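You operate a simulated robot arm through the tools that you are given. There is no shell and no other tool. Be economical: measure what you need, move in short steps, check, and stop when the job is done.

The job below is to be done with a simulated two-armed robot. You get a single attempt, and the scene is never put back.

JOB
Swap the silver block in the blue clamp for the black, hold the clamp, screw it shut, tray the pair.
Fine: the silver block goes in the small clear box. Set down upright: what you pick out, blue clamp.

The check looks at the end state, three seconds after you hand in, the way a careful person would. Anything else that was tipped, shoved, dropped, spilled or broken makes it a failure.

ROBOT AND FRAMES
Two 7-joint arms with two-finger parallel grippers on one trunk, on a base that drives. Base frame: it is fixed to the floor where the robot stands at the start and does not move with it; the origin is under the middle of the robot, x ahead of it, y to its left, z up; the surface under the hand at the start is at about z = 0.9. Readings come in m, rad, newtons and seconds.
The left shoulder is at the start at [0.073, 0.174, 1.184], the right one opposite. With the tool pointing down near the work surface each hand reaches from about 0.28 to 0.72 m from the robot's upright axis, wherever it stands, measured 20 degrees to its own side. Places, roughly: bed of the blue clamp [0.5, -0.2, 0.9]; clamp knob [0.5, -0.1, 1]; inside of the blue tray [0.7, -0.6, 0.9]; inside of the small clear box [0.6, -0.3, 0.9]. Payload 3.6 kg a hand.
Tool frame (each hand has its own): the origin (TCP) lies between the finger pads and is the grasp point; the fingertips stand 0.03 m ahead of it; z points along the fingers, y is the line along which they close. The gripper opens to 0.11 m. The fingers are 0.02 m wide and 0.01 m thick; the gripper's body (0.048 by 0.112 m) begins 0.055 m behind the TCP.
Orientation is that of the tool frame in the base frame, as [roll, pitch, yaw] about the fixed x, y, z axes, in that order (R = Rz(yaw) Ry(pitch) Rx(roll)). With the fingers straight down and closing along the base's y, the tool's x points along the base's -x, its y along +y and its z along -z.

CONTROLS
- The arms move only by the tool nudge_tool. It takes "left_rows", "right_rows" or both (then of equal length, played together; a hand with none holds still); each is one flat list of numbers, 7 for each row, row after row: the shift along the tool's x, y, z in m, then the turn, a rotation vector about the tool's x, y, z in rad, then the finger opening in m, from 0 to 0.11. In form: [dx, dy, dz, rx, ry, rz, claw, dx, dy, dz, rx, ry, rz, claw, ...]. A call has 1 to 10 rows; each row shifts and turns the commanded pose from where the row before left it, along the tool's axes as they then stand. Each row takes 0.2 s and may step no farther than 0.05 m and 0.15 rad from the row before; otherwise, or with a gripper value out of range, the whole call is refused. Where a pose cannot be reached the arm comes as near as it can. A force on the tool above 40 N (or 10 N above the force at the start of the call, whichever is more), or a blocked arm, ends the call early, and 0.2 s more pass. Each finger travels about 0.153 m/s and halts on what it meets, pressing with about 25 N; the grip force reading is that of the motor and also rises with nothing between the fingers. The clock runs only during rows and for 0.2 s after the last one: add rows that do not move to give the fingers time. The reply holds the time, the measured pose of the TCP, the force on the tool along the base axes, the opening and the grip force, in the units named above and with some noise, with the torque about the TCP (base axes, N m) and any sound that the robot's microphone picked up, and new pictures: "views" is both (left out), scene, wrist or none (wrist: the cameras of the hands that moved).
- Cameras (640 x 400 px; columns grow to the right, rows downward): "scene" is now at [0.1593, -0.0362, 1.362]; the picture's right is [-0.42, -0.91, 0.00], its down [-0.51, 0.23, -0.83] and it looks along [0.76, -0.35, -0.56] (base axes); focal length 276 px, centre (320, 200). "left" rides on the left gripper at [0.072, -0.017, -0.103] in its tool frame; the picture's right is [0.23, 0.97, 0.00], its down [-0.76, 0.18, -0.62] and it looks along [-0.61, 0.14, 0.78] (tool axes); focal length 222 px, centre (320, 200). "right" rides on the right gripper at [0.072, 0.017, -0.103] in its tool frame; the picture's right is [-0.23, 0.97, 0.00], its down [-0.76, -0.18, -0.62] and it looks along [-0.61, -0.14, 0.78] (tool axes); focal length 222 px, centre (320, 200).
- slide_trunk(by): slides the trunk up (or, below 0, down) by that many m; the arms and the scene camera ride with it, the base frame stays. It gives what a move gives, with no picture.
- drive_base(legs): drives the robot by 1 to 6 legs, each [ahead, left, turn to the left] in m, m and rad, along the robot's own axes; the way and the turn of a leg run together, so that a leg with both is an arc; at most 1.5 m and 3.142 rad a leg. The arms and the cameras ride along, it lands a little off, and it stops where it bumps. It gives what a move gives, and a new picture of the scene camera.
- head_to(pan, tilt): turns the head with the scene camera to pan (to the left, within 1.501 rad either way) and tilt (down, from -0.506 to 1.204), counted from straight ahead of the robot. It gives what a move gives, and a new picture of the scene camera.
- point_at(camera, pixels): there is no depth. For up to 12 entries [column, row, z] of the newest picture of that camera ("zoom" is the newest enlarged one), the place [x, y] in the base frame at which the ray of that pixel passes the height z, good to about 0.003 m. No time passes.
- close_up(camera, box): a new picture of the part [left, top, right, bottom] of that camera's present view, enlarged. No time passes.
- finish_job(): hands the job in; it is judged then, once.

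Go step by step. Measure first, check grasps and placings, and put right what went wrong. The budget is 80 turns and 260 pictures, counting those below and the enlarged ones. Unless the task says otherwise, let go and move clear before handing in, and close with one line.

The tools are called after "Request:" as name(argument=value, ...) on one line, values as JSON. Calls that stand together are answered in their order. nudge_tool: Moves the arms, as the interface text tells. Its arguments: {"type":"object","properties":{"left_rows":{"type":"array"},"right_rows":{"type":"array"},"views":{"type":"string","enum":["both","scene","wrist","none"]}},"required":[]} The other tools are called the same way: slide_trunk (by) slides the trunk up or down; drive_base (legs) drives the base; head_to (pan, tilt) turns the head that bears the scene camera; point_at (camera, pixels) gives the place at which the rays of pixels pass given heights; close_up (camera, box) takes an enlarged picture of a part of a camera's view; finish_job () hands the job in.

At the start:

```text
time: 0.0
left_tcp_pos: [0.3469, -0.0389, 1.1782]
left_ee_rot: [-3.142, 0.0, -3.141]
left_ft_force: [0.5, 0.0, 0.9]
left_torque: [0.0, -0.01, 0.01]
left_finger_gap: 0.11
left_grip_force: 0.0
right_tcp_pos: [0.3586, -0.4445, 1.1586]
right_ee_rot: [-3.141, 0.001, -3.141]
right_ft_force: [0.3, -0.9, -0.2]
right_torque: [0.01, -0.04, -0.01]
right_finger_gap: 0.1101
right_grip_force: 0.1
trunk travel left (down, up): [-0.3, 0.463]
robot x, y, heading: [-0.0012, 0.0019, -0.001]
head pan, tilt: [-0.428, 0.59]
```

scene: 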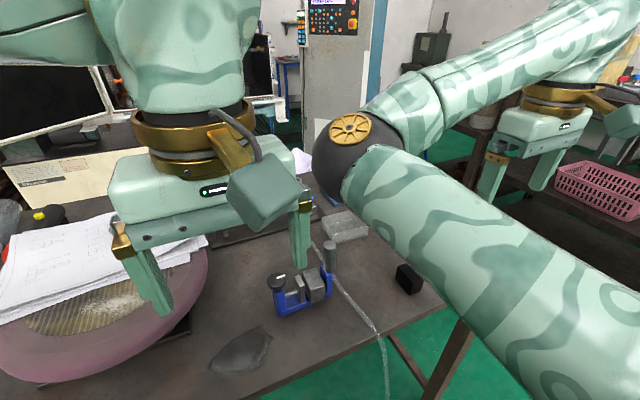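
right: 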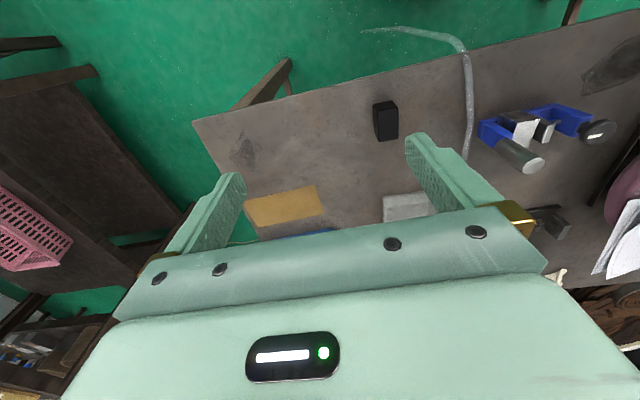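
left: 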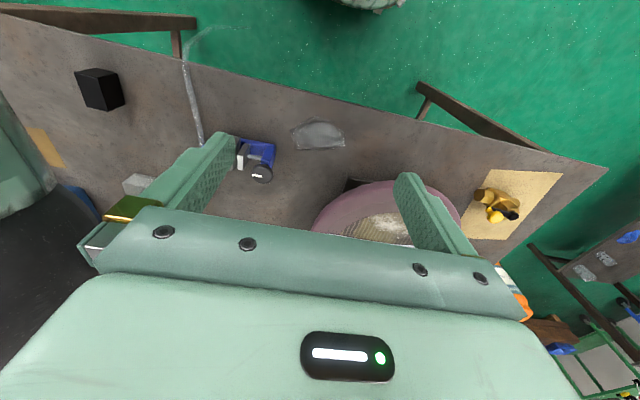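

The scene picture shows the blue clamp near (300,290), black block at (408,279), clear box near (345,228). I enlarge these areas to understand the clamp.

Request:
close_up(camera="scene", box=[240, 200, 440, 325])

Request:
close_up(camera="right", box=[360, 80, 640, 255])

Request:
close_up(camera="left", box=[0, 50, 320, 250])

```text
3.20 times, centred on (340, 262) of scene
```

zoom: 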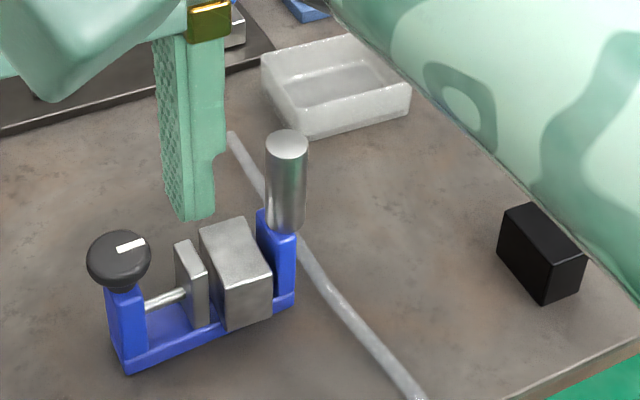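

```text
2.29 times, centred on (500, 168) of right
```

zoom: 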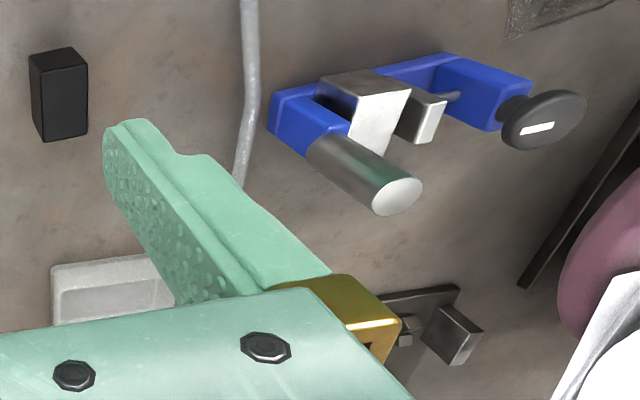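

```text
2.00 times, centred on (160, 150) of left
```

zoom: 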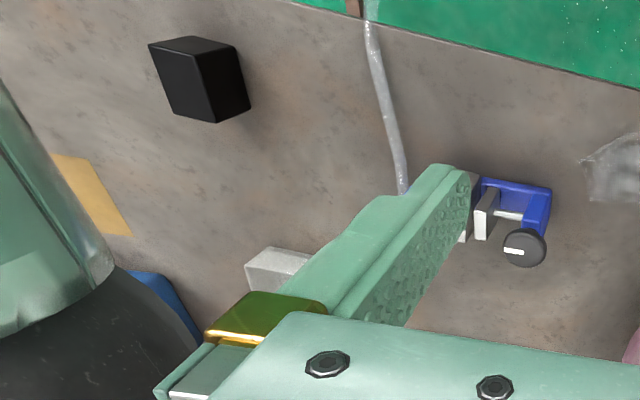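

The clamp has a knob on the left post, a spindle jaw, the silver block and an upright steel handle on the right post. I zoom tighter to measure.

Request:
close_up(camera="scene", box=[260, 235, 350, 321])

Request:
head_to(pan=-0.75, tilt=0.6)

```text
4.65 times, centred on (305, 278) of scene
```

zoom: 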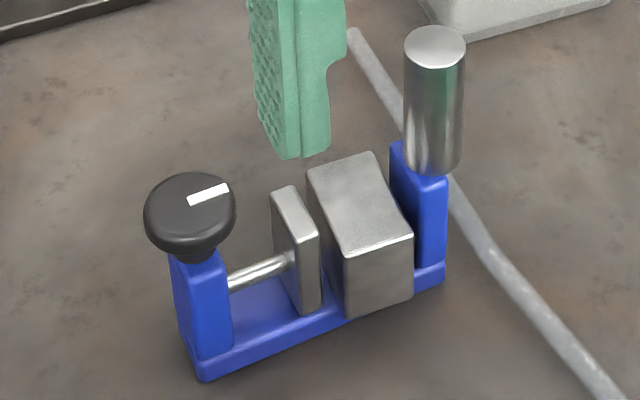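

```text
time: 0.8
left_tcp_pos: [0.3472, -0.0386, 1.1786]
left_ee_rot: [-3.14, 0.0, -3.139]
left_ft_force: [0.1, 0.8, -1.3]
left_torque: [-0.04, 0.02, 0.02]
left_finger_gap: 0.11
left_grip_force: 0.1
right_tcp_pos: [0.3598, -0.4427, 1.1595]
right_ee_rot: [-3.141, -0.001, -3.141]
right_ft_force: [0.1, 0.2, 0.3]
right_torque: [-0.02, -0.05, 0.0]
right_finger_gap: 0.1098
right_grip_force: 0.1
trunk travel left (down, up): [-0.3, 0.463]
robot x, y, heading: [0.0031, -0.0006, 0.006]
head pan, tilt: [-0.75, 0.6]
```

scene: 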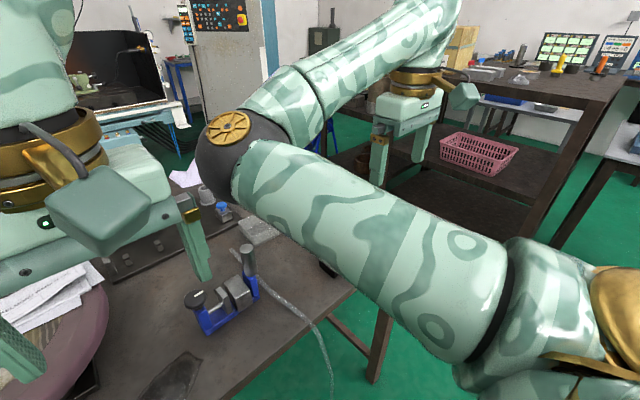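

The clamp is in clear view; the tray is hidden behind the arm. I measure points from the enlarged picture.

Request:
point_at(camera="zoom", pixels=[[202, 380, 0.9], [445, 282, 0.9], [347, 318, 0.915], [347, 255, 0.965], [347, 255, 0.955], [413, 235, 0.96], [373, 152, 0.96], [307, 168, 0.96], [190, 210, 0.98], [435, 45, 1.03], [432, 165, 0.97], [190, 210, 0.97]])

Request:
nudge_tool(right_rows=[0.05, 0, 0, 0, 0, 0, 0.11, 0.05, 0, 0, 0, 0, 0, 0.11], views="none")

```text
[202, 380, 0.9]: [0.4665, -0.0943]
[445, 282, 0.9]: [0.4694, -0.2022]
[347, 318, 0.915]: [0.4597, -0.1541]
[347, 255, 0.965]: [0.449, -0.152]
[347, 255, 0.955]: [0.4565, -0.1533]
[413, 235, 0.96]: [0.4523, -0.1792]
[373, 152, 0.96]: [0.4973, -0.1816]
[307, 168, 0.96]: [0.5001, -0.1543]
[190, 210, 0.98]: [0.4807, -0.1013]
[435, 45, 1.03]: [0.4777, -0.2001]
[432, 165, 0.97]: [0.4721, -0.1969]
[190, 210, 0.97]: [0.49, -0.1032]
```

```text
time: 1.4
left_tcp_pos: [0.3458, -0.0388, 1.1799]
left_ee_rot: [3.141, -0.001, -3.14]
left_ft_force: [-0.4, 0.4, 0.5]
left_torque: [0.02, 0.0, 0.0]
left_finger_gap: 0.11
left_grip_force: 0.0
right_tcp_pos: [0.2579, -0.4443, 1.1595]
right_ee_rot: [3.141, 0.001, -3.141]
right_ft_force: [-0.3, 0.0, 0.6]
right_torque: [0.02, -0.05, -0.02]
right_finger_gap: 0.1101
right_grip_force: 0.1
trunk travel left (down, up): [-0.3, 0.463]
robot x, y, heading: [0.001, 0.0034, 0.003]
head pan, tilt: [-0.75, 0.6]
```

The block spans x 0.455–0.50, y −0.153…−0.181, overhanging the bar on both x sides, so it can be gripped along x. Next I look at the box, the black block and the tray.

Request:
head_to(pan=-0.55, tilt=0.75)

Request:
nudge_tool(right_rows=[0, -0.05, 0, 0, 0, -0.15, 0.11, 0, -0.05, 0, 0, 0, -0.15, 0.11], views="both")

```text
time: 2.1
left_tcp_pos: [0.3472, -0.0376, 1.1787]
left_ee_rot: [3.141, 0.0, -3.139]
left_ft_force: [0.1, 0.2, 0.3]
left_torque: [-0.01, -0.04, -0.02]
left_finger_gap: 0.1101
left_grip_force: 0.1
right_tcp_pos: [0.2597, -0.4434, 1.1595]
right_ee_rot: [3.141, 0.0, -3.141]
right_ft_force: [0.0, 0.7, 0.6]
right_torque: [0.01, 0.0, 0.03]
right_finger_gap: 0.1101
right_grip_force: 0.0
trunk travel left (down, up): [-0.3, 0.463]
robot x, y, heading: [-0.0002, -0.0, 0.003]
head pan, tilt: [-0.55, 0.75]
```

scene: 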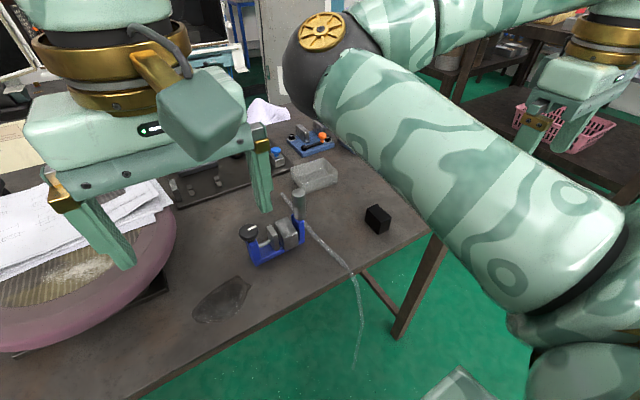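

```text
time: 2.7
left_tcp_pos: [0.3463, -0.039, 1.1795]
left_ee_rot: [3.139, -0.001, -3.138]
left_ft_force: [-0.4, -0.1, 0.2]
left_torque: [0.02, -0.03, -0.04]
left_finger_gap: 0.1098
left_grip_force: 0.0
right_tcp_pos: [0.2647, -0.543, 1.1585]
right_ee_rot: [3.14, 0.002, -2.839]
right_ft_force: [-0.6, -0.1, 0.0]
right_torque: [-0.01, -0.01, -0.02]
right_finger_gap: 0.1102
right_grip_force: 0.1
trunk travel left (down, up): [-0.3, 0.463]
robot x, y, heading: [0.0003, 0.0003, -0.002]
head pan, tilt: [-0.55, 0.75]
```

scene: 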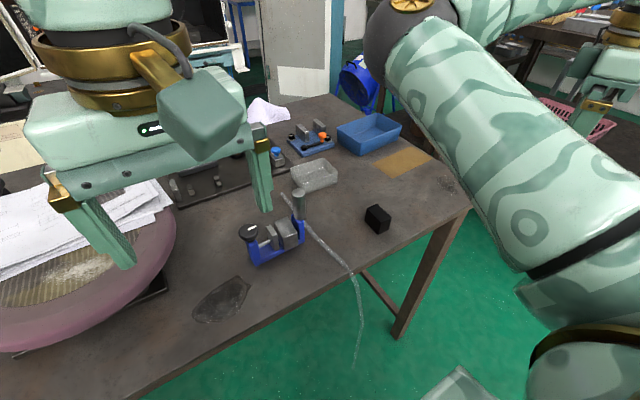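
right: 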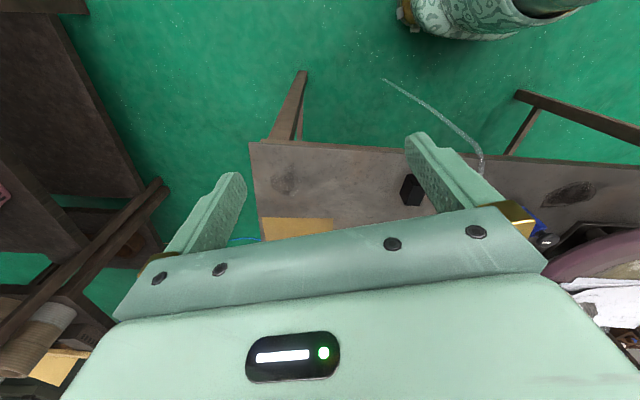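

Now everything is visible: clear box (315,172), blue tray (368,133), black block (377,218). I zoom in to measure each.

Request:
close_up(camera="scene", box=[280, 100, 440, 250])

Request:
point_at(camera="zoom", pixels=[[100, 240, 0.9]])

```text
2.67 times, centred on (360, 175) of scene
```

zoom: 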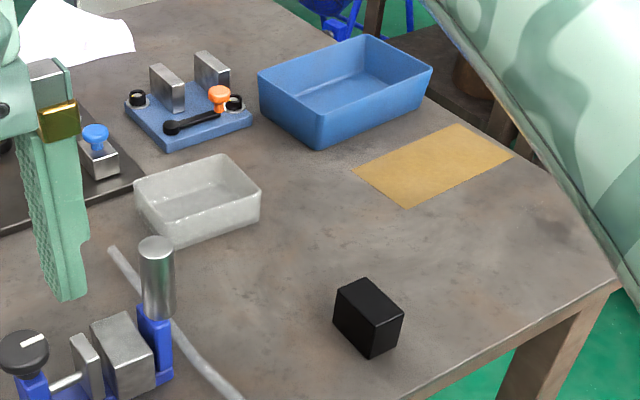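

```text
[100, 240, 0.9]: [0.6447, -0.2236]
```

Request:
point_at(camera="zoom", pixels=[[333, 318, 0.9], [370, 357, 0.9], [401, 345, 0.9], [335, 287, 0.955], [367, 279, 0.955], [403, 316, 0.955], [371, 325, 0.955], [371, 325, 0.945]])

Request:
point_at(camera="zoom", pixels=[[137, 217, 0.9], [178, 248, 0.9], [260, 222, 0.9], [133, 185, 0.93], [226, 155, 0.93], [261, 188, 0.93], [176, 213, 0.93], [262, 105, 0.9], [320, 149, 0.9], [427, 98, 0.9], [320, 112, 0.945], [365, 35, 0.945]])

Request:
point_at(camera="zoom", pixels=[[258, 72, 0.945], [432, 68, 0.945], [320, 112, 0.945], [155, 246, 1.03], [155, 246, 1.04], [25, 345, 0.98]])

```text
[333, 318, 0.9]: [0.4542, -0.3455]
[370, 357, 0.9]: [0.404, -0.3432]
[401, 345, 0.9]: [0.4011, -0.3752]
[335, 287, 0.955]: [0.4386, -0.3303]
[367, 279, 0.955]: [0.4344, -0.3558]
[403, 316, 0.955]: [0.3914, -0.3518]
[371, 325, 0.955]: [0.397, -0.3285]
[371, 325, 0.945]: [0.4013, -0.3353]
```

```text
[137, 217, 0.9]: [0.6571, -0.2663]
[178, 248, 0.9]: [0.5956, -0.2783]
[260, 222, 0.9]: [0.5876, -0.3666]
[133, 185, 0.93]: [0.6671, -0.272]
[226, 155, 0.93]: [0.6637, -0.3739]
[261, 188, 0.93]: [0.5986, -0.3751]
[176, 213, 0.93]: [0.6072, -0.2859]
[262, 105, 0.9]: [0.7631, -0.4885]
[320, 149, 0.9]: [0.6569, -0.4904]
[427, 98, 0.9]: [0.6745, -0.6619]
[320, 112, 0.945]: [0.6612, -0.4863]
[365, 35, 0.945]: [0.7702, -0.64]
```

```text
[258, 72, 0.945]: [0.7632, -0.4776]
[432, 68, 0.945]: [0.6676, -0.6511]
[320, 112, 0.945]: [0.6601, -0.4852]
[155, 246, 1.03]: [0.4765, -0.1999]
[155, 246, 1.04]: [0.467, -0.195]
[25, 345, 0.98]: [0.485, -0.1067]
```

The silver block goes in with its long side along y (box rim centre ≈ (0.624,−0.319)); black block centre ≈ (0.424,−0.357). I turn the right hand so that it closes along x (tool x toward +y), and draw the left hand aside.

Request:
nudge_tool(right_rows=[0, 0, 0, 0, 0, 0.15, 0.11, 0, 0, 0, 0, 0, 0.15, 0.11, 0, 0, 0, 0, 0, 0.15, 0.11, 0, 0, 0, 0, 0, 0.15, 0.11, 0, 0, 0, 0, 0, 0.15, 0.11, 0, 0, 0, 0, 0, 0.15, 0.11, 0, 0, 0, 0, 0, 0.15, 0.11, 0, 0, 0, 0, 0, 0.15, 0.11, 0, 0, 0, 0, 0, 0.15, 0.11, 0, 0, 0, 0, 0, 0.15, 0.11], left_rows=[0, 0.04, 0, 0, 0, 0, 0.11, 0, 0.04, 0, 0, 0, 0, 0.11, 0, 0.04, 0, 0, 0, 0, 0.11, 0, 0.04, 0, 0, 0, 0, 0.11, 0, 0, 0, 0, 0, 0, 0.11, 0, 0, 0, 0, 0, 0, 0.11, 0, 0, 0, 0, 0, 0, 0.11, 0, 0, 0, 0, 0, 0, 0.11, 0, 0, 0, 0, 0, 0, 0.11, 0, 0, 0, 0, 0, 0, 0.11], views="none")

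Request:
nudge_tool(right_rows=[0, 0, 0, 0, 0, 0.15, 0.11, 0, 0, 0, 0, 0, 0.15, 0.11, 0, 0, 0, 0, 0, 0.073, 0.11], views="both")

```text
time: 4.9
left_tcp_pos: [0.346, 0.1225, 1.1779]
left_ee_rot: [-3.141, 0.0, -3.14]
left_ft_force: [0.6, -0.1, -1.0]
left_torque: [0.02, 0.03, -0.02]
left_finger_gap: 0.1099
left_grip_force: 0.0
right_tcp_pos: [0.2674, -0.5414, 1.1586]
right_ee_rot: [3.14, 0.001, 1.94]
right_ft_force: [0.2, -0.6, 0.3]
right_torque: [0.01, -0.01, 0.02]
right_finger_gap: 0.1101
right_grip_force: 0.0
trunk travel left (down, up): [-0.3, 0.463]
robot x, y, heading: [0.0011, -0.0038, -0.0]
head pan, tilt: [-0.55, 0.75]
```

```text
time: 5.7
left_tcp_pos: [0.3467, 0.1216, 1.1793]
left_ee_rot: [3.14, 0.0, -3.141]
left_ft_force: [0.7, -0.6, -0.2]
left_torque: [0.0, -0.01, 0.0]
left_finger_gap: 0.11
left_grip_force: 0.1
right_tcp_pos: [0.2653, -0.5425, 1.159]
right_ee_rot: [3.141, 0.0, 1.569]
right_ft_force: [-0.5, -0.2, 0.0]
right_torque: [0.01, -0.04, -0.04]
right_finger_gap: 0.11
right_grip_force: 0.1
trunk travel left (down, up): [-0.3, 0.463]
robot x, y, heading: [-0.0002, 0.0009, 0.002]
head pan, tilt: [-0.55, 0.75]
```

scene: 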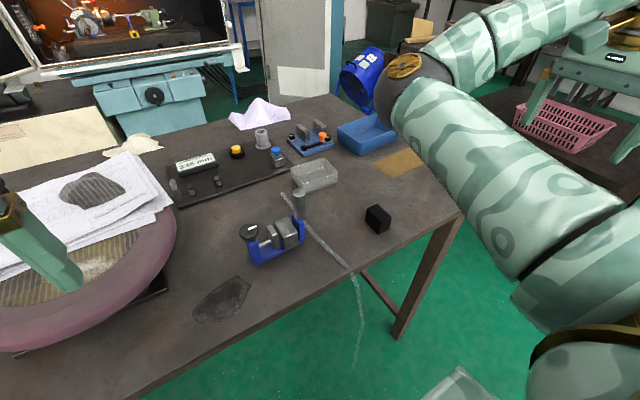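
right: 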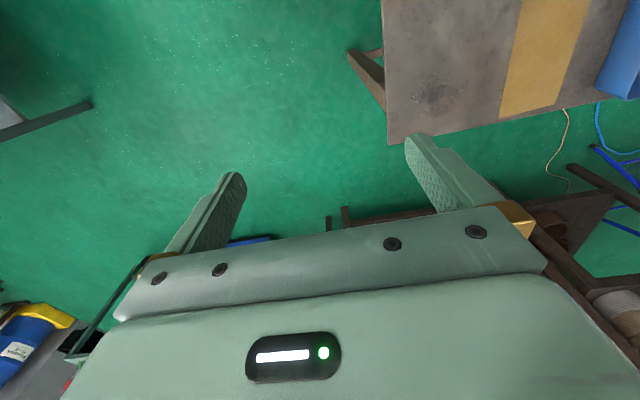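

The right hand now closes along x. I move it above the silver block and get a fresh enlarged view of the clamp.

Request:
close_up(camera="scene", box=[225, 180, 325, 270])

Request:
nudge_tool(right_rows=[0.0375, 0.0213, 0, 0, 0, 0, 0.11, 0.0375, 0.0213, 0, 0, 0, 0, 0.11, 0.0375, 0.0213, 0, 0, 0, 0, 0.11, 0.0375, 0.0213, 0, 0, 0, 0, 0.11, 0.0375, 0.0213, 0, 0, 0, 0, 0.11, 0.0375, 0.0213, 0, 0, 0, 0, 0.11, 0.0375, 0.0213, 0, 0, 0, 0, 0.11, 0.0375, 0.0213, 0, 0, 0, 0, 0.11, 0.0375, 0.0213, 0, 0, 0, 0, 0.11, 0.0375, 0.0213, 0, 0, 0, 0, 0.11], views="both")

```text
4.44 times, centred on (275, 225) of scene
```

zoom: 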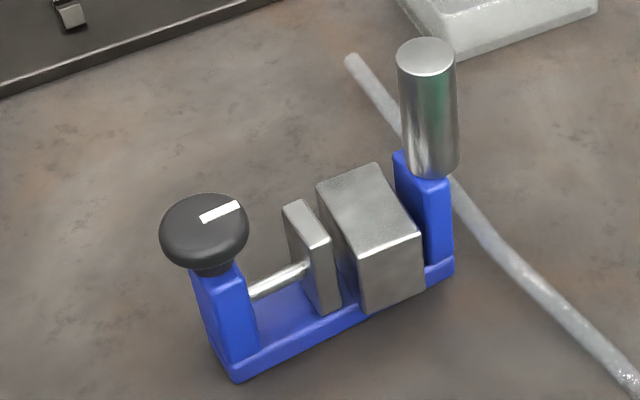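

```text
time: 7.9
left_tcp_pos: [0.3479, 0.1214, 1.1781]
left_ee_rot: [-3.141, 0.0, -3.14]
left_ft_force: [0.0, -0.8, -0.3]
left_torque: [-0.03, 0.02, 0.02]
left_finger_gap: 0.1099
left_grip_force: 0.0
right_tcp_pos: [0.4187, -0.3889, 1.163]
right_ee_rot: [3.14, 0.001, 1.568]
right_ft_force: [0.2, 0.4, 0.5]
right_torque: [-0.01, 0.02, -0.02]
right_finger_gap: 0.1101
right_grip_force: 0.1
right hand out of reach, approached as far as the arm can: row 5, 6, 7, 8, 9, 10
trunk travel left (down, up): [-0.3, 0.463]
robot x, y, heading: [-0.0021, -0.0018, 0.001]
head pan, tilt: [-0.55, 0.75]
```

scene: 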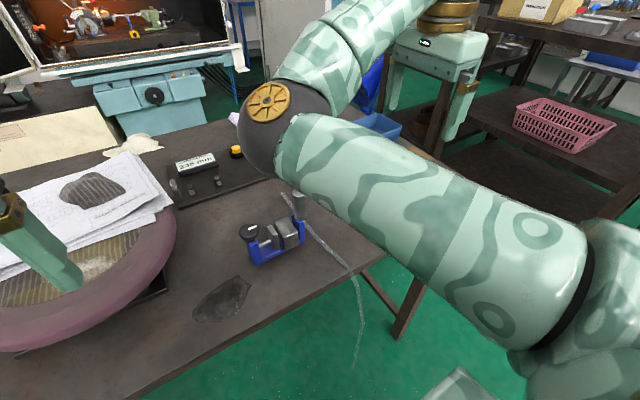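
right: 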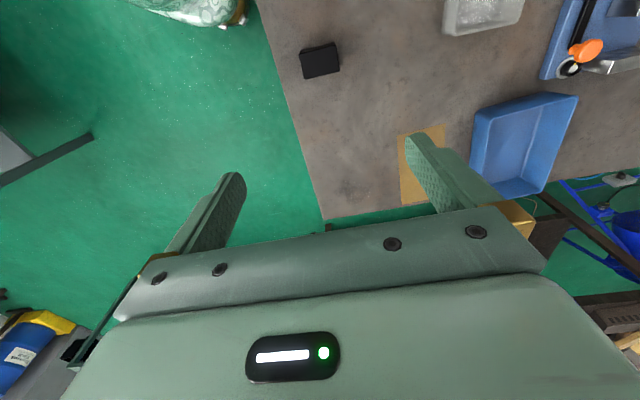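

The right wrist runs out of range with that yaw further inward. I turn the right hand the other way, and test the left hand with its tool x toward +y.

Request:
nudge_tool(right_rows=[-0.03, 0, 0, 0, 0, -0.15, 0.11, 0, 0, 0, 0, 0, -0.15, 0.11, 0, 0, 0, 0, 0, -0.15, 0.11, 0, 0, 0, 0, 0, -0.15, 0.11, 0, 0, 0, 0, 0, -0.15, 0.11, 0, 0, 0, 0, 0, -0.15, 0.11, 0, 0, 0, 0, 0, -0.15, 0.11, 0, 0, 0, 0, 0, -0.15, 0.11, 0, 0, 0, 0, 0, -0.15, 0.11, 0, 0, 0, 0, 0, -0.15, 0.11], left_rows=[0, 0, 0, 0, 0, 0.15, 0.11, 0, 0, 0, 0, 0, 0.15, 0.11, 0, 0, 0, 0, 0, 0.15, 0.11, 0, 0, 0, 0, 0, 0.15, 0.11, 0, 0, 0, 0, 0, 0.15, 0.11, 0, 0, 0, 0, 0, 0.15, 0.11, 0, 0, 0, 0, 0, 0.15, 0.11, 0, 0, 0, 0, 0, 0.15, 0.11, 0, 0, 0, 0, 0, 0.15, 0.11, 0, 0, 0, 0, 0, 0.15, 0.11], views="none")

Request:
nudge_tool(right_rows=[0, 0, 0, 0, 0, -0.15, 0.11, 0, 0, 0, 0, 0, -0.15, 0.11, 0, 0, 0, 0, 0, -0.15, 0.11, 0, 0, 0, 0, 0, -0.15, 0.11, 0, 0, 0, 0, 0, -0.15, 0.11, 0, 0, 0, 0, 0, -0.15, 0.11, 0, 0, 0, 0, 0, -0.15, 0.11, 0, 0, 0, 0, 0, -0.15, 0.11, 0, 0, 0, 0, 0, -0.15, 0.11, 0, 0, 0, 0, 0, -0.15, 0.11], left_rows=[0, 0, 0, 0, 0, 0.07, 0.11, 0, 0, 0, 0, 0, 0.15, 0.11, 0, 0, 0, 0, 0, 0.15, 0.11, 0, 0, 0, 0, 0, 0.15, 0.11, 0, 0, 0, 0, 0, 0.15, 0.11, 0, 0, 0, 0, 0, 0.15, 0.11, 0, 0, 0, 0, 0, 0.15, 0.11, 0, 0, 0, 0, 0, 0.15, 0.11, 0, 0, 0, 0, 0, 0.15, 0.11, 0, 0, 0, 0, 0, 0.15, 0.11], views="scene")

```text
time: 10.1
left_tcp_pos: [0.3462, 0.122, 1.1789]
left_ee_rot: [-3.14, 0.001, 2.494]
left_ft_force: [0.4, 0.1, 0.0]
left_torque: [0.01, -0.02, -0.03]
left_finger_gap: 0.1098
left_grip_force: 0.1
left hand out of reach, approached as far as the arm can: row 5, 6, 7, 8, 9, 10
right_tcp_pos: [0.4209, -0.4198, 1.1649]
right_ee_rot: [3.141, 0.0, 3.072]
right_ft_force: [0.1, -0.8, -0.2]
right_torque: [0.0, -0.02, 0.01]
right_finger_gap: 0.1102
right_grip_force: 0.1
trunk travel left (down, up): [-0.3, 0.463]
robot x, y, heading: [-0.0018, -0.0021, 0.001]
head pan, tilt: [-0.55, 0.75]
```

```text
time: 12.3
left_tcp_pos: [0.3458, 0.1233, 1.1783]
left_ee_rot: [-3.131, 0.01, 2.461]
left_ft_force: [-0.1, 0.9, 0.0]
left_torque: [0.02, -0.02, 0.05]
left_finger_gap: 0.1103
left_grip_force: 0.0
left hand out of reach, approached as far as the arm can: row 1, 2, 3, 4, 5, 6, 7, 8, 9, 10
right_tcp_pos: [0.4212, -0.4197, 1.1658]
right_ee_rot: [3.141, 0.0, -1.712]
right_ft_force: [0.5, -0.3, 0.8]
right_torque: [0.0, -0.01, -0.04]
right_finger_gap: 0.1099
right_grip_force: 0.1
trunk travel left (down, up): [-0.3, 0.463]
robot x, y, heading: [-0.0027, -0.0025, -0.002]
head pan, tilt: [-0.55, 0.75]
```

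scene: 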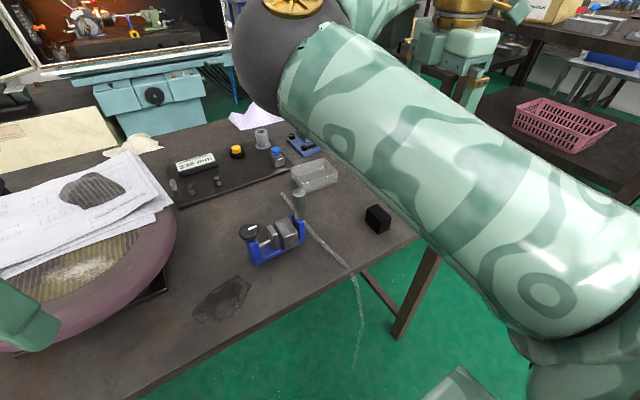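

Both wrists turn freely counter-clockwise, so the right hand will work with tool x toward −y. I bring it above the silver block with a 0.3 rad lean toward +y to clear the handle.

Request:
nudge_tool(right_rows=[-0.036, -0.008, 0, 0, 0, -0.141, 0.11, -0.036, -0.008, 0, 0, 0, 0, 0.11, -0.036, -0.008, 0, 0, 0, 0, 0.11, -0.036, -0.008, 0, 0, 0, 0, 0.11, -0.036, -0.008, 0, 0, 0, 0, 0.11, -0.036, -0.008, 0, 0, 0, 0, 0.11, -0.036, -0.008, 0, 0, 0, 0, 0.11, 0, 0, 0, 0, 0.15, 0, 0.11, 0, 0, 0, 0, 0.15, 0, 0.11], views="both")

```text
time: 14.3
left_tcp_pos: [0.3461, 0.1231, 1.1788]
left_ee_rot: [-3.134, 0.011, 2.461]
left_ft_force: [-0.3, 0.6, 0.8]
left_torque: [0.02, 0.02, 0.02]
left_finger_gap: 0.11
left_grip_force: 0.1
right_tcp_pos: [0.4434, -0.3839, 1.1701]
right_ee_rot: [-3.142, -0.301, -1.573]
right_ft_force: [0.2, 0.7, 0.0]
right_torque: [0.04, 0.0, 0.0]
right_finger_gap: 0.1101
right_grip_force: 0.1
right hand out of reach, approached as far as the arm can: row 2, 3, 4, 5, 6, 7
trunk travel left (down, up): [-0.3, 0.463]
robot x, y, heading: [-0.0003, 0.0003, 0.004]
head pan, tilt: [-0.55, 0.75]
```

scene: 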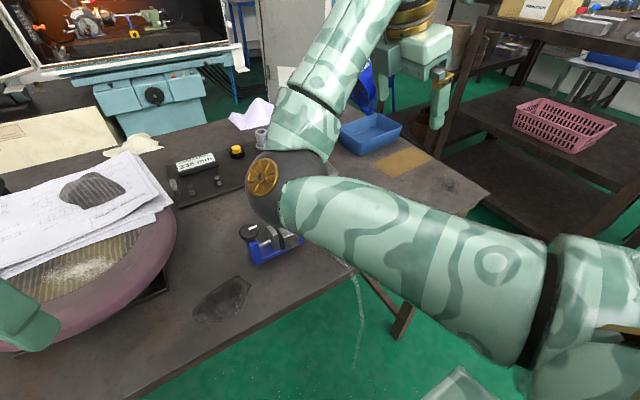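
right: 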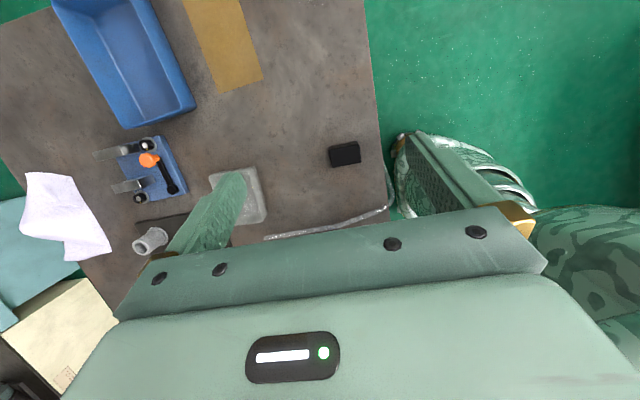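

The right hand again stopped at (0.443,−0.384), so I explore: unlean, turn back to near the standard yaw, and see how far inward it reaches.

Request:
nudge_tool(right_rows=[0, 0, 0, 0, -0.15, 0, 0.11, 0, 0, 0, 0, -0.15, 0, 0.11, 0, 0, 0, 0, 0, 0.15, 0.11, 0, 0, 0, 0, 0, 0.15, 0.11, 0, 0, 0, 0, 0, 0.15, 0.11, 0, 0, 0, 0, 0, 0.15, 0.11, 0, 0, 0, 0, 0, 0.15, 0.11, 0, 0, 0, 0, 0, 0.15, 0.11, 0, 0, 0, 0, 0, 0.15, 0.11, 0, 0, 0, 0, 0, 0.15, 0.11], left_rows=[0, 0, 0, 0, 0, -0.15, 0.11, 0, 0, 0, 0, 0, -0.15, 0.11, 0, 0, 0, 0, 0, -0.15, 0.11, 0, 0, 0, 0, 0, -0.15, 0.11, 0, 0, 0, 0, 0, -0.08, 0.11, 0, 0, 0, 0, 0, 0, 0.11, 0, 0, 0, 0, 0, 0, 0.11, 0, 0, 0, 0, 0, 0, 0.11, 0, 0, 0, 0, 0, 0, 0.11, 0, 0, 0, 0, 0, 0, 0.11], views="none")

Request:
nudge_tool(right_rows=[0, 0, 0, 0, 0, 0.15, 0.11, 0, 0, 0, 0, 0, 0.15, 0.11, 0, 0, 0, 0, 0, 0.07, 0.11, 0, 0.04, 0, 0, 0, 0, 0.11, 0, 0.04, 0, 0, 0, 0, 0.11, 0, 0.04, 0, 0, 0, 0, 0.11, 0, 0.04, 0, 0, 0, 0, 0.11, 0, 0.04, 0, 0, 0, 0, 0.11], views="scene")

```text
time: 16.5
left_tcp_pos: [0.347, 0.1219, 1.1793]
left_ee_rot: [-3.127, 0.001, -3.141]
left_ft_force: [0.4, 0.2, 0.7]
left_torque: [-0.01, 0.01, 0.03]
left_finger_gap: 0.1101
left_grip_force: 0.1
right_tcp_pos: [0.4334, -0.3877, 1.1704]
right_ee_rot: [3.14, -0.001, -2.777]
right_ft_force: [-0.2, -0.4, 0.3]
right_torque: [0.01, -0.03, -0.04]
right_finger_gap: 0.1103
right_grip_force: 0.0
right hand out of reach, approached as far as the arm can: row 1
trunk travel left (down, up): [-0.3, 0.463]
robot x, y, heading: [0.0014, 0.0022, 0.003]
head pan, tilt: [-0.55, 0.75]
```

```text
time: 18.3
left_tcp_pos: [0.3472, 0.1215, 1.179]
left_ee_rot: [-3.129, 0.002, -3.141]
left_ft_force: [-0.5, -1.3, 0.9]
left_torque: [-0.02, -0.02, 0.0]
left_finger_gap: 0.1098
left_grip_force: 0.0
right_tcp_pos: [0.4358, -0.3856, 1.1726]
right_ee_rot: [-3.14, -0.001, 3.14]
right_ft_force: [-1.0, 0.4, -0.2]
right_torque: [0.0, -0.01, 0.0]
right_finger_gap: 0.1098
right_grip_force: 0.0
right hand out of reach, approached as far as the arm can: row 4, 5, 6, 7, 8
trunk travel left (down, up): [-0.3, 0.463]
robot x, y, heading: [-0.0003, 0.0009, -0.001]
head pan, tilt: [-0.55, 0.75]
```

scene: 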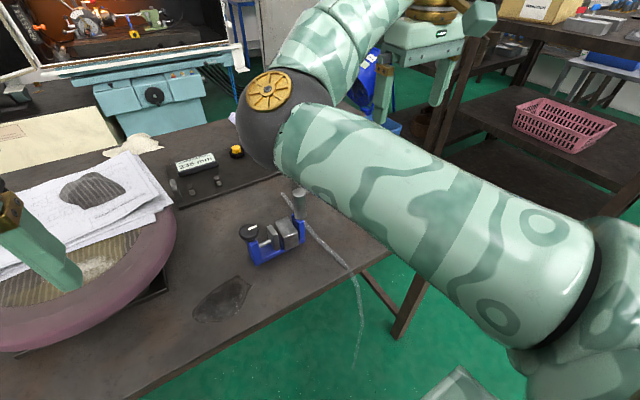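

Reach is limited by position, not yaw, probably because the hand is so high relative to the shoulder. I lower the hand and try inward again.

Request:
nudge_tool(right_rows=[0, 0, 0.04, 0, 0, 0, 0.11, 0, 0, 0.04, 0, 0, 0, 0.11, 0, 0, 0.04, 0, 0, 0, 0.11, 0, 0, 0.03, 0, 0, 0, 0.11, 0, 0.03, 0, 0, 0, 0, 0.11, 0, 0.03, 0, 0, 0, 0, 0.11, 0, 0.03, 0, 0, 0, 0, 0.11, 0, 0.03, 0, 0, 0, 0, 0.11], views="scene")

```text
time: 20.1
left_tcp_pos: [0.348, 0.1219, 1.1793]
left_ee_rot: [-3.129, 0.0, -3.139]
left_ft_force: [0.5, -0.5, 0.9]
left_torque: [0.0, 0.0, 0.03]
left_finger_gap: 0.1103
left_grip_force: 0.1
right_tcp_pos: [0.4364, -0.3842, 1.0225]
right_ee_rot: [3.14, -0.001, 3.139]
right_ft_force: [0.3, -0.2, 0.4]
right_torque: [0.0, -0.02, -0.01]
right_finger_gap: 0.1101
right_grip_force: 0.0
right hand out of reach, approached as far as the arm can: row 2, 5, 6, 7, 8
trunk travel left (down, up): [-0.3, 0.463]
robot x, y, heading: [-0.001, -0.0037, -0.004]
head pan, tilt: [-0.55, 0.75]
```

scene: 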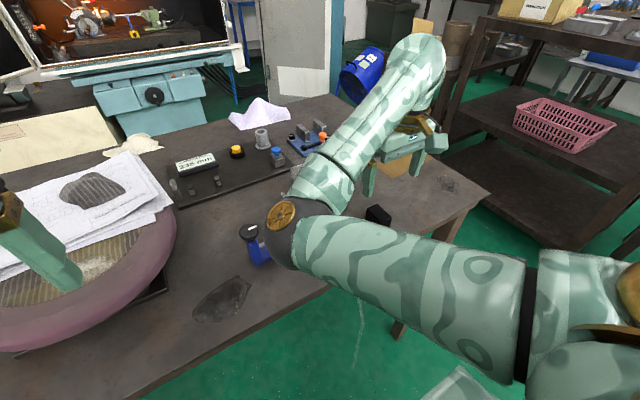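

The right elbow points inward over the clamp, which limits the hand. I withdraw it and re-aim the right hand to point at +y (from the right side), which suits gripping the handle; the left hand will handle the blocks.

Request:
nudge_tool(right_rows=[0, -0.01, -0.045, 0, 0, 0, 0.11, 0, -0.01, -0.045, 0, 0, 0, 0.11, 0.04, -0.025, -0.01, 0, 0, 0, 0.11, 0.04, -0.025, -0.01, 0, 0, 0, 0.11, 0.04, -0.03, 0, 0, 0, 0, 0.11, 0.04, -0.03, 0, 0, 0, 0, 0.11, 0, 0, 0, 0, 0, 0.15, 0.11, 0, 0, 0, 0, 0, 0.15, 0.11, 0, 0, 0, 0, 0, 0.15, 0.11, 0, 0, 0, 0, 0, 0.15, 0.11], views="none")

Request:
nudge_tool(right_rows=[0, 0, 0, 0, 0, 0.15, 0.11, 0, 0, 0, 0, 0, 0.15, 0.11, 0, 0, 0, 0, 0, 0.15, 0.11, 0, 0, 0, 0, 0, 0.15, 0.11, 0, 0, 0, 0, 0, 0.15, 0.11, 0, 0, 0, 0, 0, 0.15, 0.11, 0, 0, 0, 0, 0, 0.07, 0.11, 0, 0, 0, 0, 0.15, 0, 0.11, 0, 0, 0, 0, 0.15, 0, 0.11, 0, 0, 0, 0, 0.15, 0, 0.11], views="none")

Request:
nudge_tool(right_rows=[0, 0, 0, 0, 0.15, 0, 0.11, 0, 0, 0, 0, 0.15, 0, 0.11, 0, 0, 0, 0, 0.15, 0, 0.11, 0, 0, 0, 0, 0.15, 0, 0.11, 0, 0, 0, 0, 0.15, 0, 0.11, 0, 0, 0, 0, 0.15, 0, 0.11], views="scene")

```text
time: 22.3
left_tcp_pos: [0.3465, 0.1205, 1.1785]
left_ee_rot: [-3.131, 0.002, -3.14]
left_ft_force: [-1.2, 0.7, -0.7]
left_torque: [-0.03, -0.03, 0.05]
left_finger_gap: 0.1103
left_grip_force: 0.0
right_tcp_pos: [0.2762, -0.5151, 1.1321]
right_ee_rot: [-3.141, 0.0, 2.537]
right_ft_force: [1.1, -0.8, -0.1]
right_torque: [0.03, 0.02, 0.03]
right_finger_gap: 0.1101
right_grip_force: 0.2
trunk travel left (down, up): [-0.3, 0.463]
robot x, y, heading: [-0.0018, -0.001, -0.002]
head pan, tilt: [-0.55, 0.75]
```

```text
time: 24.5
left_tcp_pos: [0.3461, 0.1212, 1.1799]
left_ee_rot: [-3.13, 0.0, -3.14]
left_ft_force: [0.2, 0.4, 0.3]
left_torque: [-0.01, 0.0, 0.0]
left_finger_gap: 0.1098
left_grip_force: 0.0
right_tcp_pos: [0.2761, -0.5154, 1.1323]
right_ee_rot: [-3.14, -0.451, 1.571]
right_ft_force: [-0.6, -0.4, -0.1]
right_torque: [0.0, -0.01, 0.02]
right_finger_gap: 0.1099
right_grip_force: 0.0
trunk travel left (down, up): [-0.3, 0.463]
robot x, y, heading: [0.0019, -0.0041, -0.002]
head pan, tilt: [-0.55, 0.75]
```

```text
time: 25.9
left_tcp_pos: [0.3447, 0.1205, 1.1805]
left_ee_rot: [-3.13, 0.003, -3.14]
left_ft_force: [-0.2, -0.4, 0.0]
left_torque: [0.02, -0.01, -0.03]
left_finger_gap: 0.11
left_grip_force: 0.1
right_tcp_pos: [0.2761, -0.5151, 1.1309]
right_ee_rot: [3.133, -1.351, 1.581]
right_ft_force: [0.3, 0.1, -0.3]
right_torque: [0.02, 0.03, 0.01]
right_finger_gap: 0.1099
right_grip_force: 0.0
trunk travel left (down, up): [-0.3, 0.463]
robot x, y, heading: [0.0003, 0.0033, -0.005]
head pan, tilt: [-0.55, 0.75]
```

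scene: 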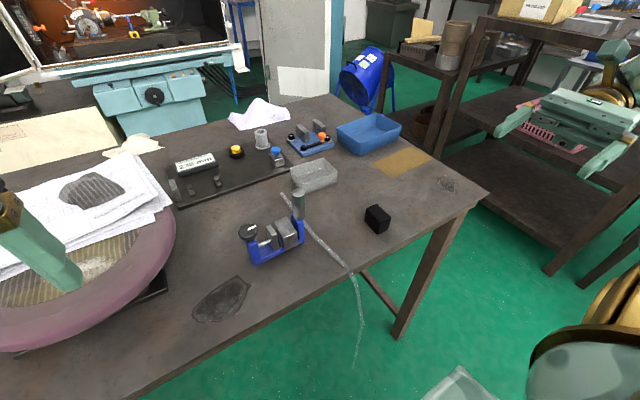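

The arm is clear of the view now and the right hand points toward +y. I test reaching to just right of the handle (stopping 0.09 m short).

Request:
nudge_tool(right_rows=[0.003, 0.0286, 0.0323, 0, 0, 0, 0.11, 0.003, 0.0286, 0.0323, 0, 0, 0, 0.11, 0.003, 0.0286, 0.0323, 0, 0, 0, 0.11, 0.003, 0.0286, 0.0323, 0, 0, 0, 0.11, 0.003, 0.0286, 0.0323, 0, 0, 0, 0.11, 0.003, 0.0286, 0.0323, 0, 0, 0, 0.11, 0.003, 0.0286, 0.0323, 0, 0, 0, 0.11], views="scene")

```text
time: 27.5
left_tcp_pos: [0.3479, 0.1219, 1.1793]
left_ee_rot: [-3.128, 0.002, -3.14]
left_ft_force: [1.4, 0.1, -0.4]
left_torque: [-0.02, 0.04, -0.02]
left_finger_gap: 0.1101
left_grip_force: 0.1
right_tcp_pos: [0.4771, -0.2864, 1.1036]
right_ee_rot: [-3.139, -1.349, 1.567]
right_ft_force: [0.4, 0.3, -1.0]
right_torque: [0.0, -0.01, -0.02]
right_finger_gap: 0.11
right_grip_force: 0.0
trunk travel left (down, up): [-0.3, 0.463]
robot x, y, heading: [-0.0001, -0.0004, -0.004]
head pan, tilt: [-0.55, 0.75]
```

scene: 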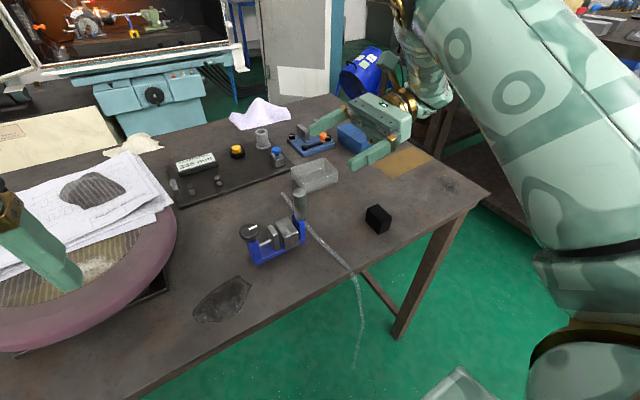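

The right side approach works. Now I retract the right hand and bring the left hand above the silver block.

Request:
nudge_tool(right_rows=[-0.003, -0.0286, -0.0323, 0, 0, 0, 0.11, -0.003, -0.0286, -0.0323, 0, 0, 0, 0.11, -0.003, -0.0286, -0.0323, 0, 0, 0, 0.11, -0.003, -0.0286, -0.0323, 0, 0, 0, 0.11, -0.003, -0.0286, -0.0323, 0, 0, 0, 0.11, -0.003, -0.0286, -0.0323, 0, 0, 0, 0.11, -0.003, -0.0286, -0.0323, 0, 0, 0, 0.11, 0, 0, 0, 0, 0, 0, 0.11], left_rows=[-0.0164, -0.0361, 0.0075, 0, 0, 0, 0.11, -0.0164, -0.0361, 0.0075, 0, 0, 0, 0.11, -0.0164, -0.0361, 0.0075, 0, 0, 0, 0.11, -0.0164, -0.0361, 0.0075, 0, 0, 0, 0.11, -0.0164, -0.0361, 0.0075, 0, 0, 0, 0.11, -0.0164, -0.0361, 0.0075, 0, 0, 0, 0.11, -0.0164, -0.0361, 0.0075, 0, 0, 0, 0.11, -0.0164, -0.0361, 0.0075, 0, 0, 0, 0.11], views="none")

Request:
nudge_tool(left_rows=[0, 0, 0, 0, 0, 0.15, 0.11, 0, 0, 0, 0, 0, 0.15, 0.11, 0, 0, 0, 0, 0, 0.15, 0.11, 0, 0, 0, 0, 0, 0.15, 0.11, 0, 0, 0, 0, 0, 0.15, 0.11, 0, 0, 0, 0, 0, 0.15, 0.11, 0, 0, 0, 0, 0, 0.15, 0.11, 0, 0, 0, 0, 0, 0.15, 0.11, 0, 0, 0, 0, 0, 0.15, 0.11, 0, 0, 0, 0, 0, 0.15, 0.11], views="both")

```text
time: 29.3
left_tcp_pos: [0.4744, -0.1579, 1.125]
left_ee_rot: [-3.128, 0.001, 3.14]
left_ft_force: [0.4, 0.6, -0.5]
left_torque: [0.02, 0.01, -0.02]
left_finger_gap: 0.1098
left_grip_force: 0.1
left hand out of reach, approached as far as the arm can: row 8
right_tcp_pos: [0.277, -0.5149, 1.1278]
right_ee_rot: [-3.136, -1.35, 1.566]
right_ft_force: [0.3, 0.8, -0.5]
right_torque: [-0.02, 0.01, -0.02]
right_finger_gap: 0.1097
right_grip_force: 0.2
trunk travel left (down, up): [-0.3, 0.463]
robot x, y, heading: [0.0033, 0.0021, -0.002]
head pan, tilt: [-0.55, 0.75]
```

```text
time: 31.5
left_tcp_pos: [0.3737, -0.154, 1.0307]
left_ee_rot: [3.135, 0.033, 2.115]
left_ft_force: [-0.7, 0.8, -0.5]
left_torque: [0.01, 0.01, -0.03]
left_finger_gap: 0.1099
left_grip_force: 0.1
left hand out of reach, approached as far as the arm can: row 3, 4, 5, 6, 7, 8, 9, 10
right_tcp_pos: [0.2754, -0.5153, 1.1288]
right_ee_rot: [-3.142, -1.348, 1.57]
right_ft_force: [-0.4, -0.1, 0.9]
right_torque: [0.0, 0.0, 0.01]
right_finger_gap: 0.1102
right_grip_force: 0.0
trunk travel left (down, up): [-0.3, 0.463]
robot x, y, heading: [-0.0015, 0.0017, -0.002]
head pan, tilt: [-0.55, 0.75]
```

scene: 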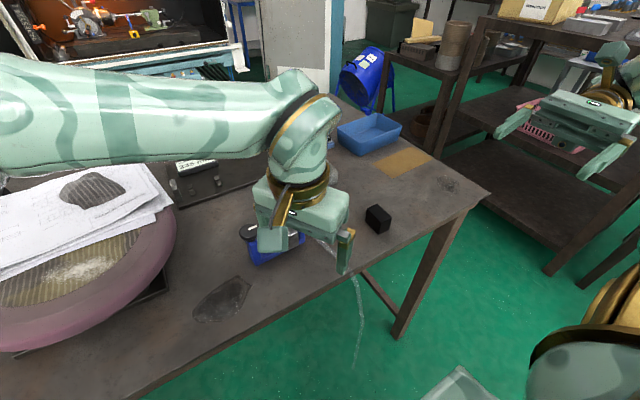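
left: 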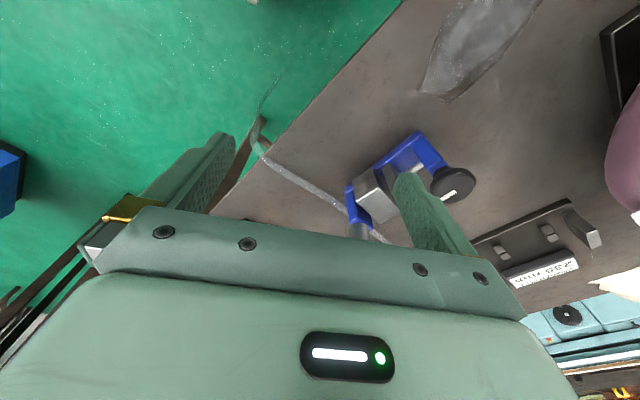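

The left wrist also lacks clockwise range there and the hand drifted to (0.374,−0.154,1.03). I raise it, turn it back to standard yaw, then drive the base 0.25 m to the right so the work lies nearer the left hand.

Request:
nudge_tool(left_rows=[0, 0, -0.04, 0, 0, 0, 0.11, 0, 0, -0.04, 0, 0, 0, 0.11, 0, 0, -0.04, 0, 0, 0, 0.11, 0, 0, 0, 0, 0, -0.15, 0.11, 0, 0, 0, 0, 0, -0.15, 0.11, 0, 0, 0, 0, 0, -0.15, 0.11, 0, 0, 0, 0, 0, -0.15, 0.11, 0, 0, 0, 0, 0, -0.15, 0.11, 0, 0, 0, 0, 0, -0.15, 0.11, 0, 0, 0, 0, 0, -0.15, 0.11], views="none")

Request:
drive_base(legs=[[0, -0.25, 0]])

```text
time: 33.7
left_tcp_pos: [0.3754, -0.1556, 1.0306]
left_ee_rot: [-3.118, 0.025, -3.115]
left_ft_force: [0.0, -1.2, -0.2]
left_torque: [0.0, 0.03, 0.0]
left_finger_gap: 0.11
left_grip_force: 0.0
left hand out of reach, approached as far as the arm can: row 1, 2, 3
right_tcp_pos: [0.2763, -0.5144, 1.1289]
right_ee_rot: [-3.141, -1.35, 1.571]
right_ft_force: [0.4, 0.9, -0.2]
right_torque: [-0.04, -0.01, 0.0]
right_finger_gap: 0.1098
right_grip_force: 0.1
trunk travel left (down, up): [-0.3, 0.463]
robot x, y, heading: [0.0002, -0.0014, -0.0]
head pan, tilt: [-0.55, 0.75]
```

```text
time: 35.6
left_tcp_pos: [0.3754, -0.4056, 1.0315]
left_ee_rot: [-3.116, 0.025, -3.114]
left_ft_force: [-0.7, -0.6, 0.2]
left_torque: [0.02, 0.0, 0.0]
left_finger_gap: 0.11
left_grip_force: 0.1
right_tcp_pos: [0.2775, -0.7642, 1.1279]
right_ee_rot: [3.141, -1.351, 1.575]
right_ft_force: [-0.9, -0.8, -0.2]
right_torque: [0.02, 0.01, 0.0]
right_finger_gap: 0.11
right_grip_force: 0.1
trunk travel left (down, up): [-0.3, 0.463]
robot x, y, heading: [0.0041, -0.2494, -0.001]
head pan, tilt: [-0.55, 0.75]
```

scene: 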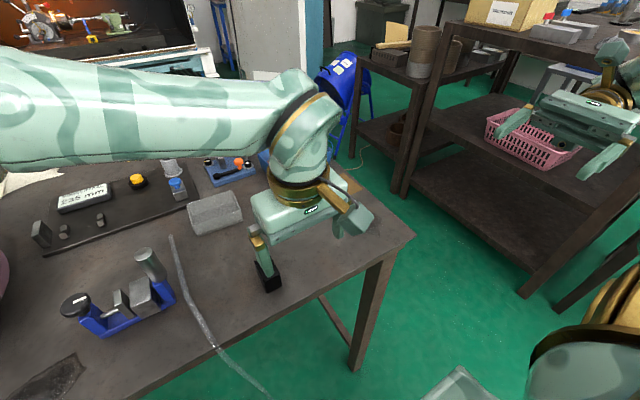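

No contact; the clamp and black block stand undisturbed. I lift the left hand and bring it over the silver block.

Request:
nudge_tool(left_rows=[0, 0.03, -0.025, 0, 0, 0, 0.11, 0, 0.03, -0.025, 0, 0, 0, 0.11, 0, 0.03, -0.025, 0, 0, 0, 0.11, 0, 0.03, -0.025, 0, 0, 0, 0.11, -0.026, 0.03, 0, 0, 0, 0, 0.11, -0.026, 0.03, 0, 0, 0, 0, 0.11, -0.026, 0.03, 0, 0, 0, 0, 0.11, -0.026, 0.03, 0, 0, 0, 0, 0.11, 0, 0, 0, 0, 0, 0, 0.11], views="none")

Request:
nudge_tool(left_rows=[0, 0, 0, 0, 0, -0.15, 0.11, 0, 0, 0, 0, 0, -0.15, 0.11, 0, 0, 0, 0, 0, -0.15, 0.11, 0, 0, 0, 0, 0, -0.15, 0.11, 0, 0, 0, 0, 0, -0.15, 0.11, 0, 0, 0, 0, 0, -0.15, 0.11, 0, 0, 0, 0, 0, -0.15, 0.11, 0, 0, 0, 0, 0, -0.15, 0.11, 0, 0, 0, 0, 0, -0.15, 0.11, 0, 0, 0, 0, 0, -0.15, 0.11], views="both")

```text
time: 37.6
left_tcp_pos: [0.4704, -0.1594, 1.1267]
left_ee_rot: [-3.118, 0.024, -3.116]
left_ft_force: [-0.6, -0.5, 0.1]
left_torque: [-0.01, 0.0, 0.0]
left_finger_gap: 0.11
left_grip_force: 0.0
right_tcp_pos: [0.2776, -0.7632, 1.1284]
right_ee_rot: [3.139, -1.351, 1.574]
right_ft_force: [-0.8, 1.0, 0.0]
right_torque: [0.01, -0.02, 0.0]
right_finger_gap: 0.1101
right_grip_force: 0.0
trunk travel left (down, up): [-0.3, 0.463]
robot x, y, heading: [-0.0029, -0.253, -0.001]
head pan, tilt: [-0.55, 0.75]
```

```text
time: 39.8
left_tcp_pos: [0.4706, -0.159, 1.127]
left_ee_rot: [-3.115, -0.024, -1.612]
left_ft_force: [0.4, -0.5, 0.1]
left_torque: [0.02, 0.0, -0.01]
left_finger_gap: 0.11
left_grip_force: 0.0
right_tcp_pos: [0.2763, -0.7633, 1.1298]
right_ee_rot: [3.14, -1.348, 1.575]
right_ft_force: [-0.5, -0.1, -0.1]
right_torque: [-0.01, 0.01, 0.0]
right_finger_gap: 0.1099
right_grip_force: 0.0
trunk travel left (down, up): [-0.3, 0.463]
robot x, y, heading: [0.0008, -0.2472, 0.006]
head pan, tilt: [-0.55, 0.75]
```

scene: 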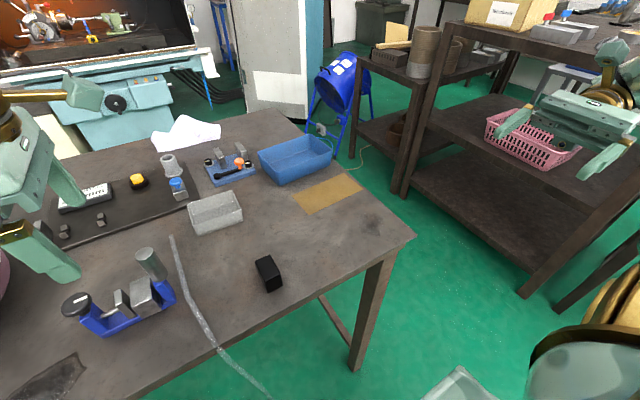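
left: 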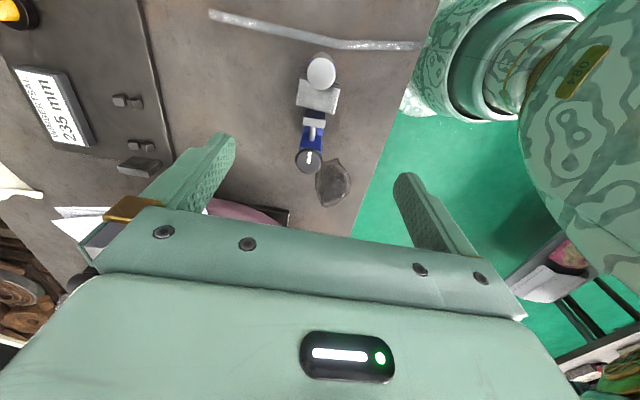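

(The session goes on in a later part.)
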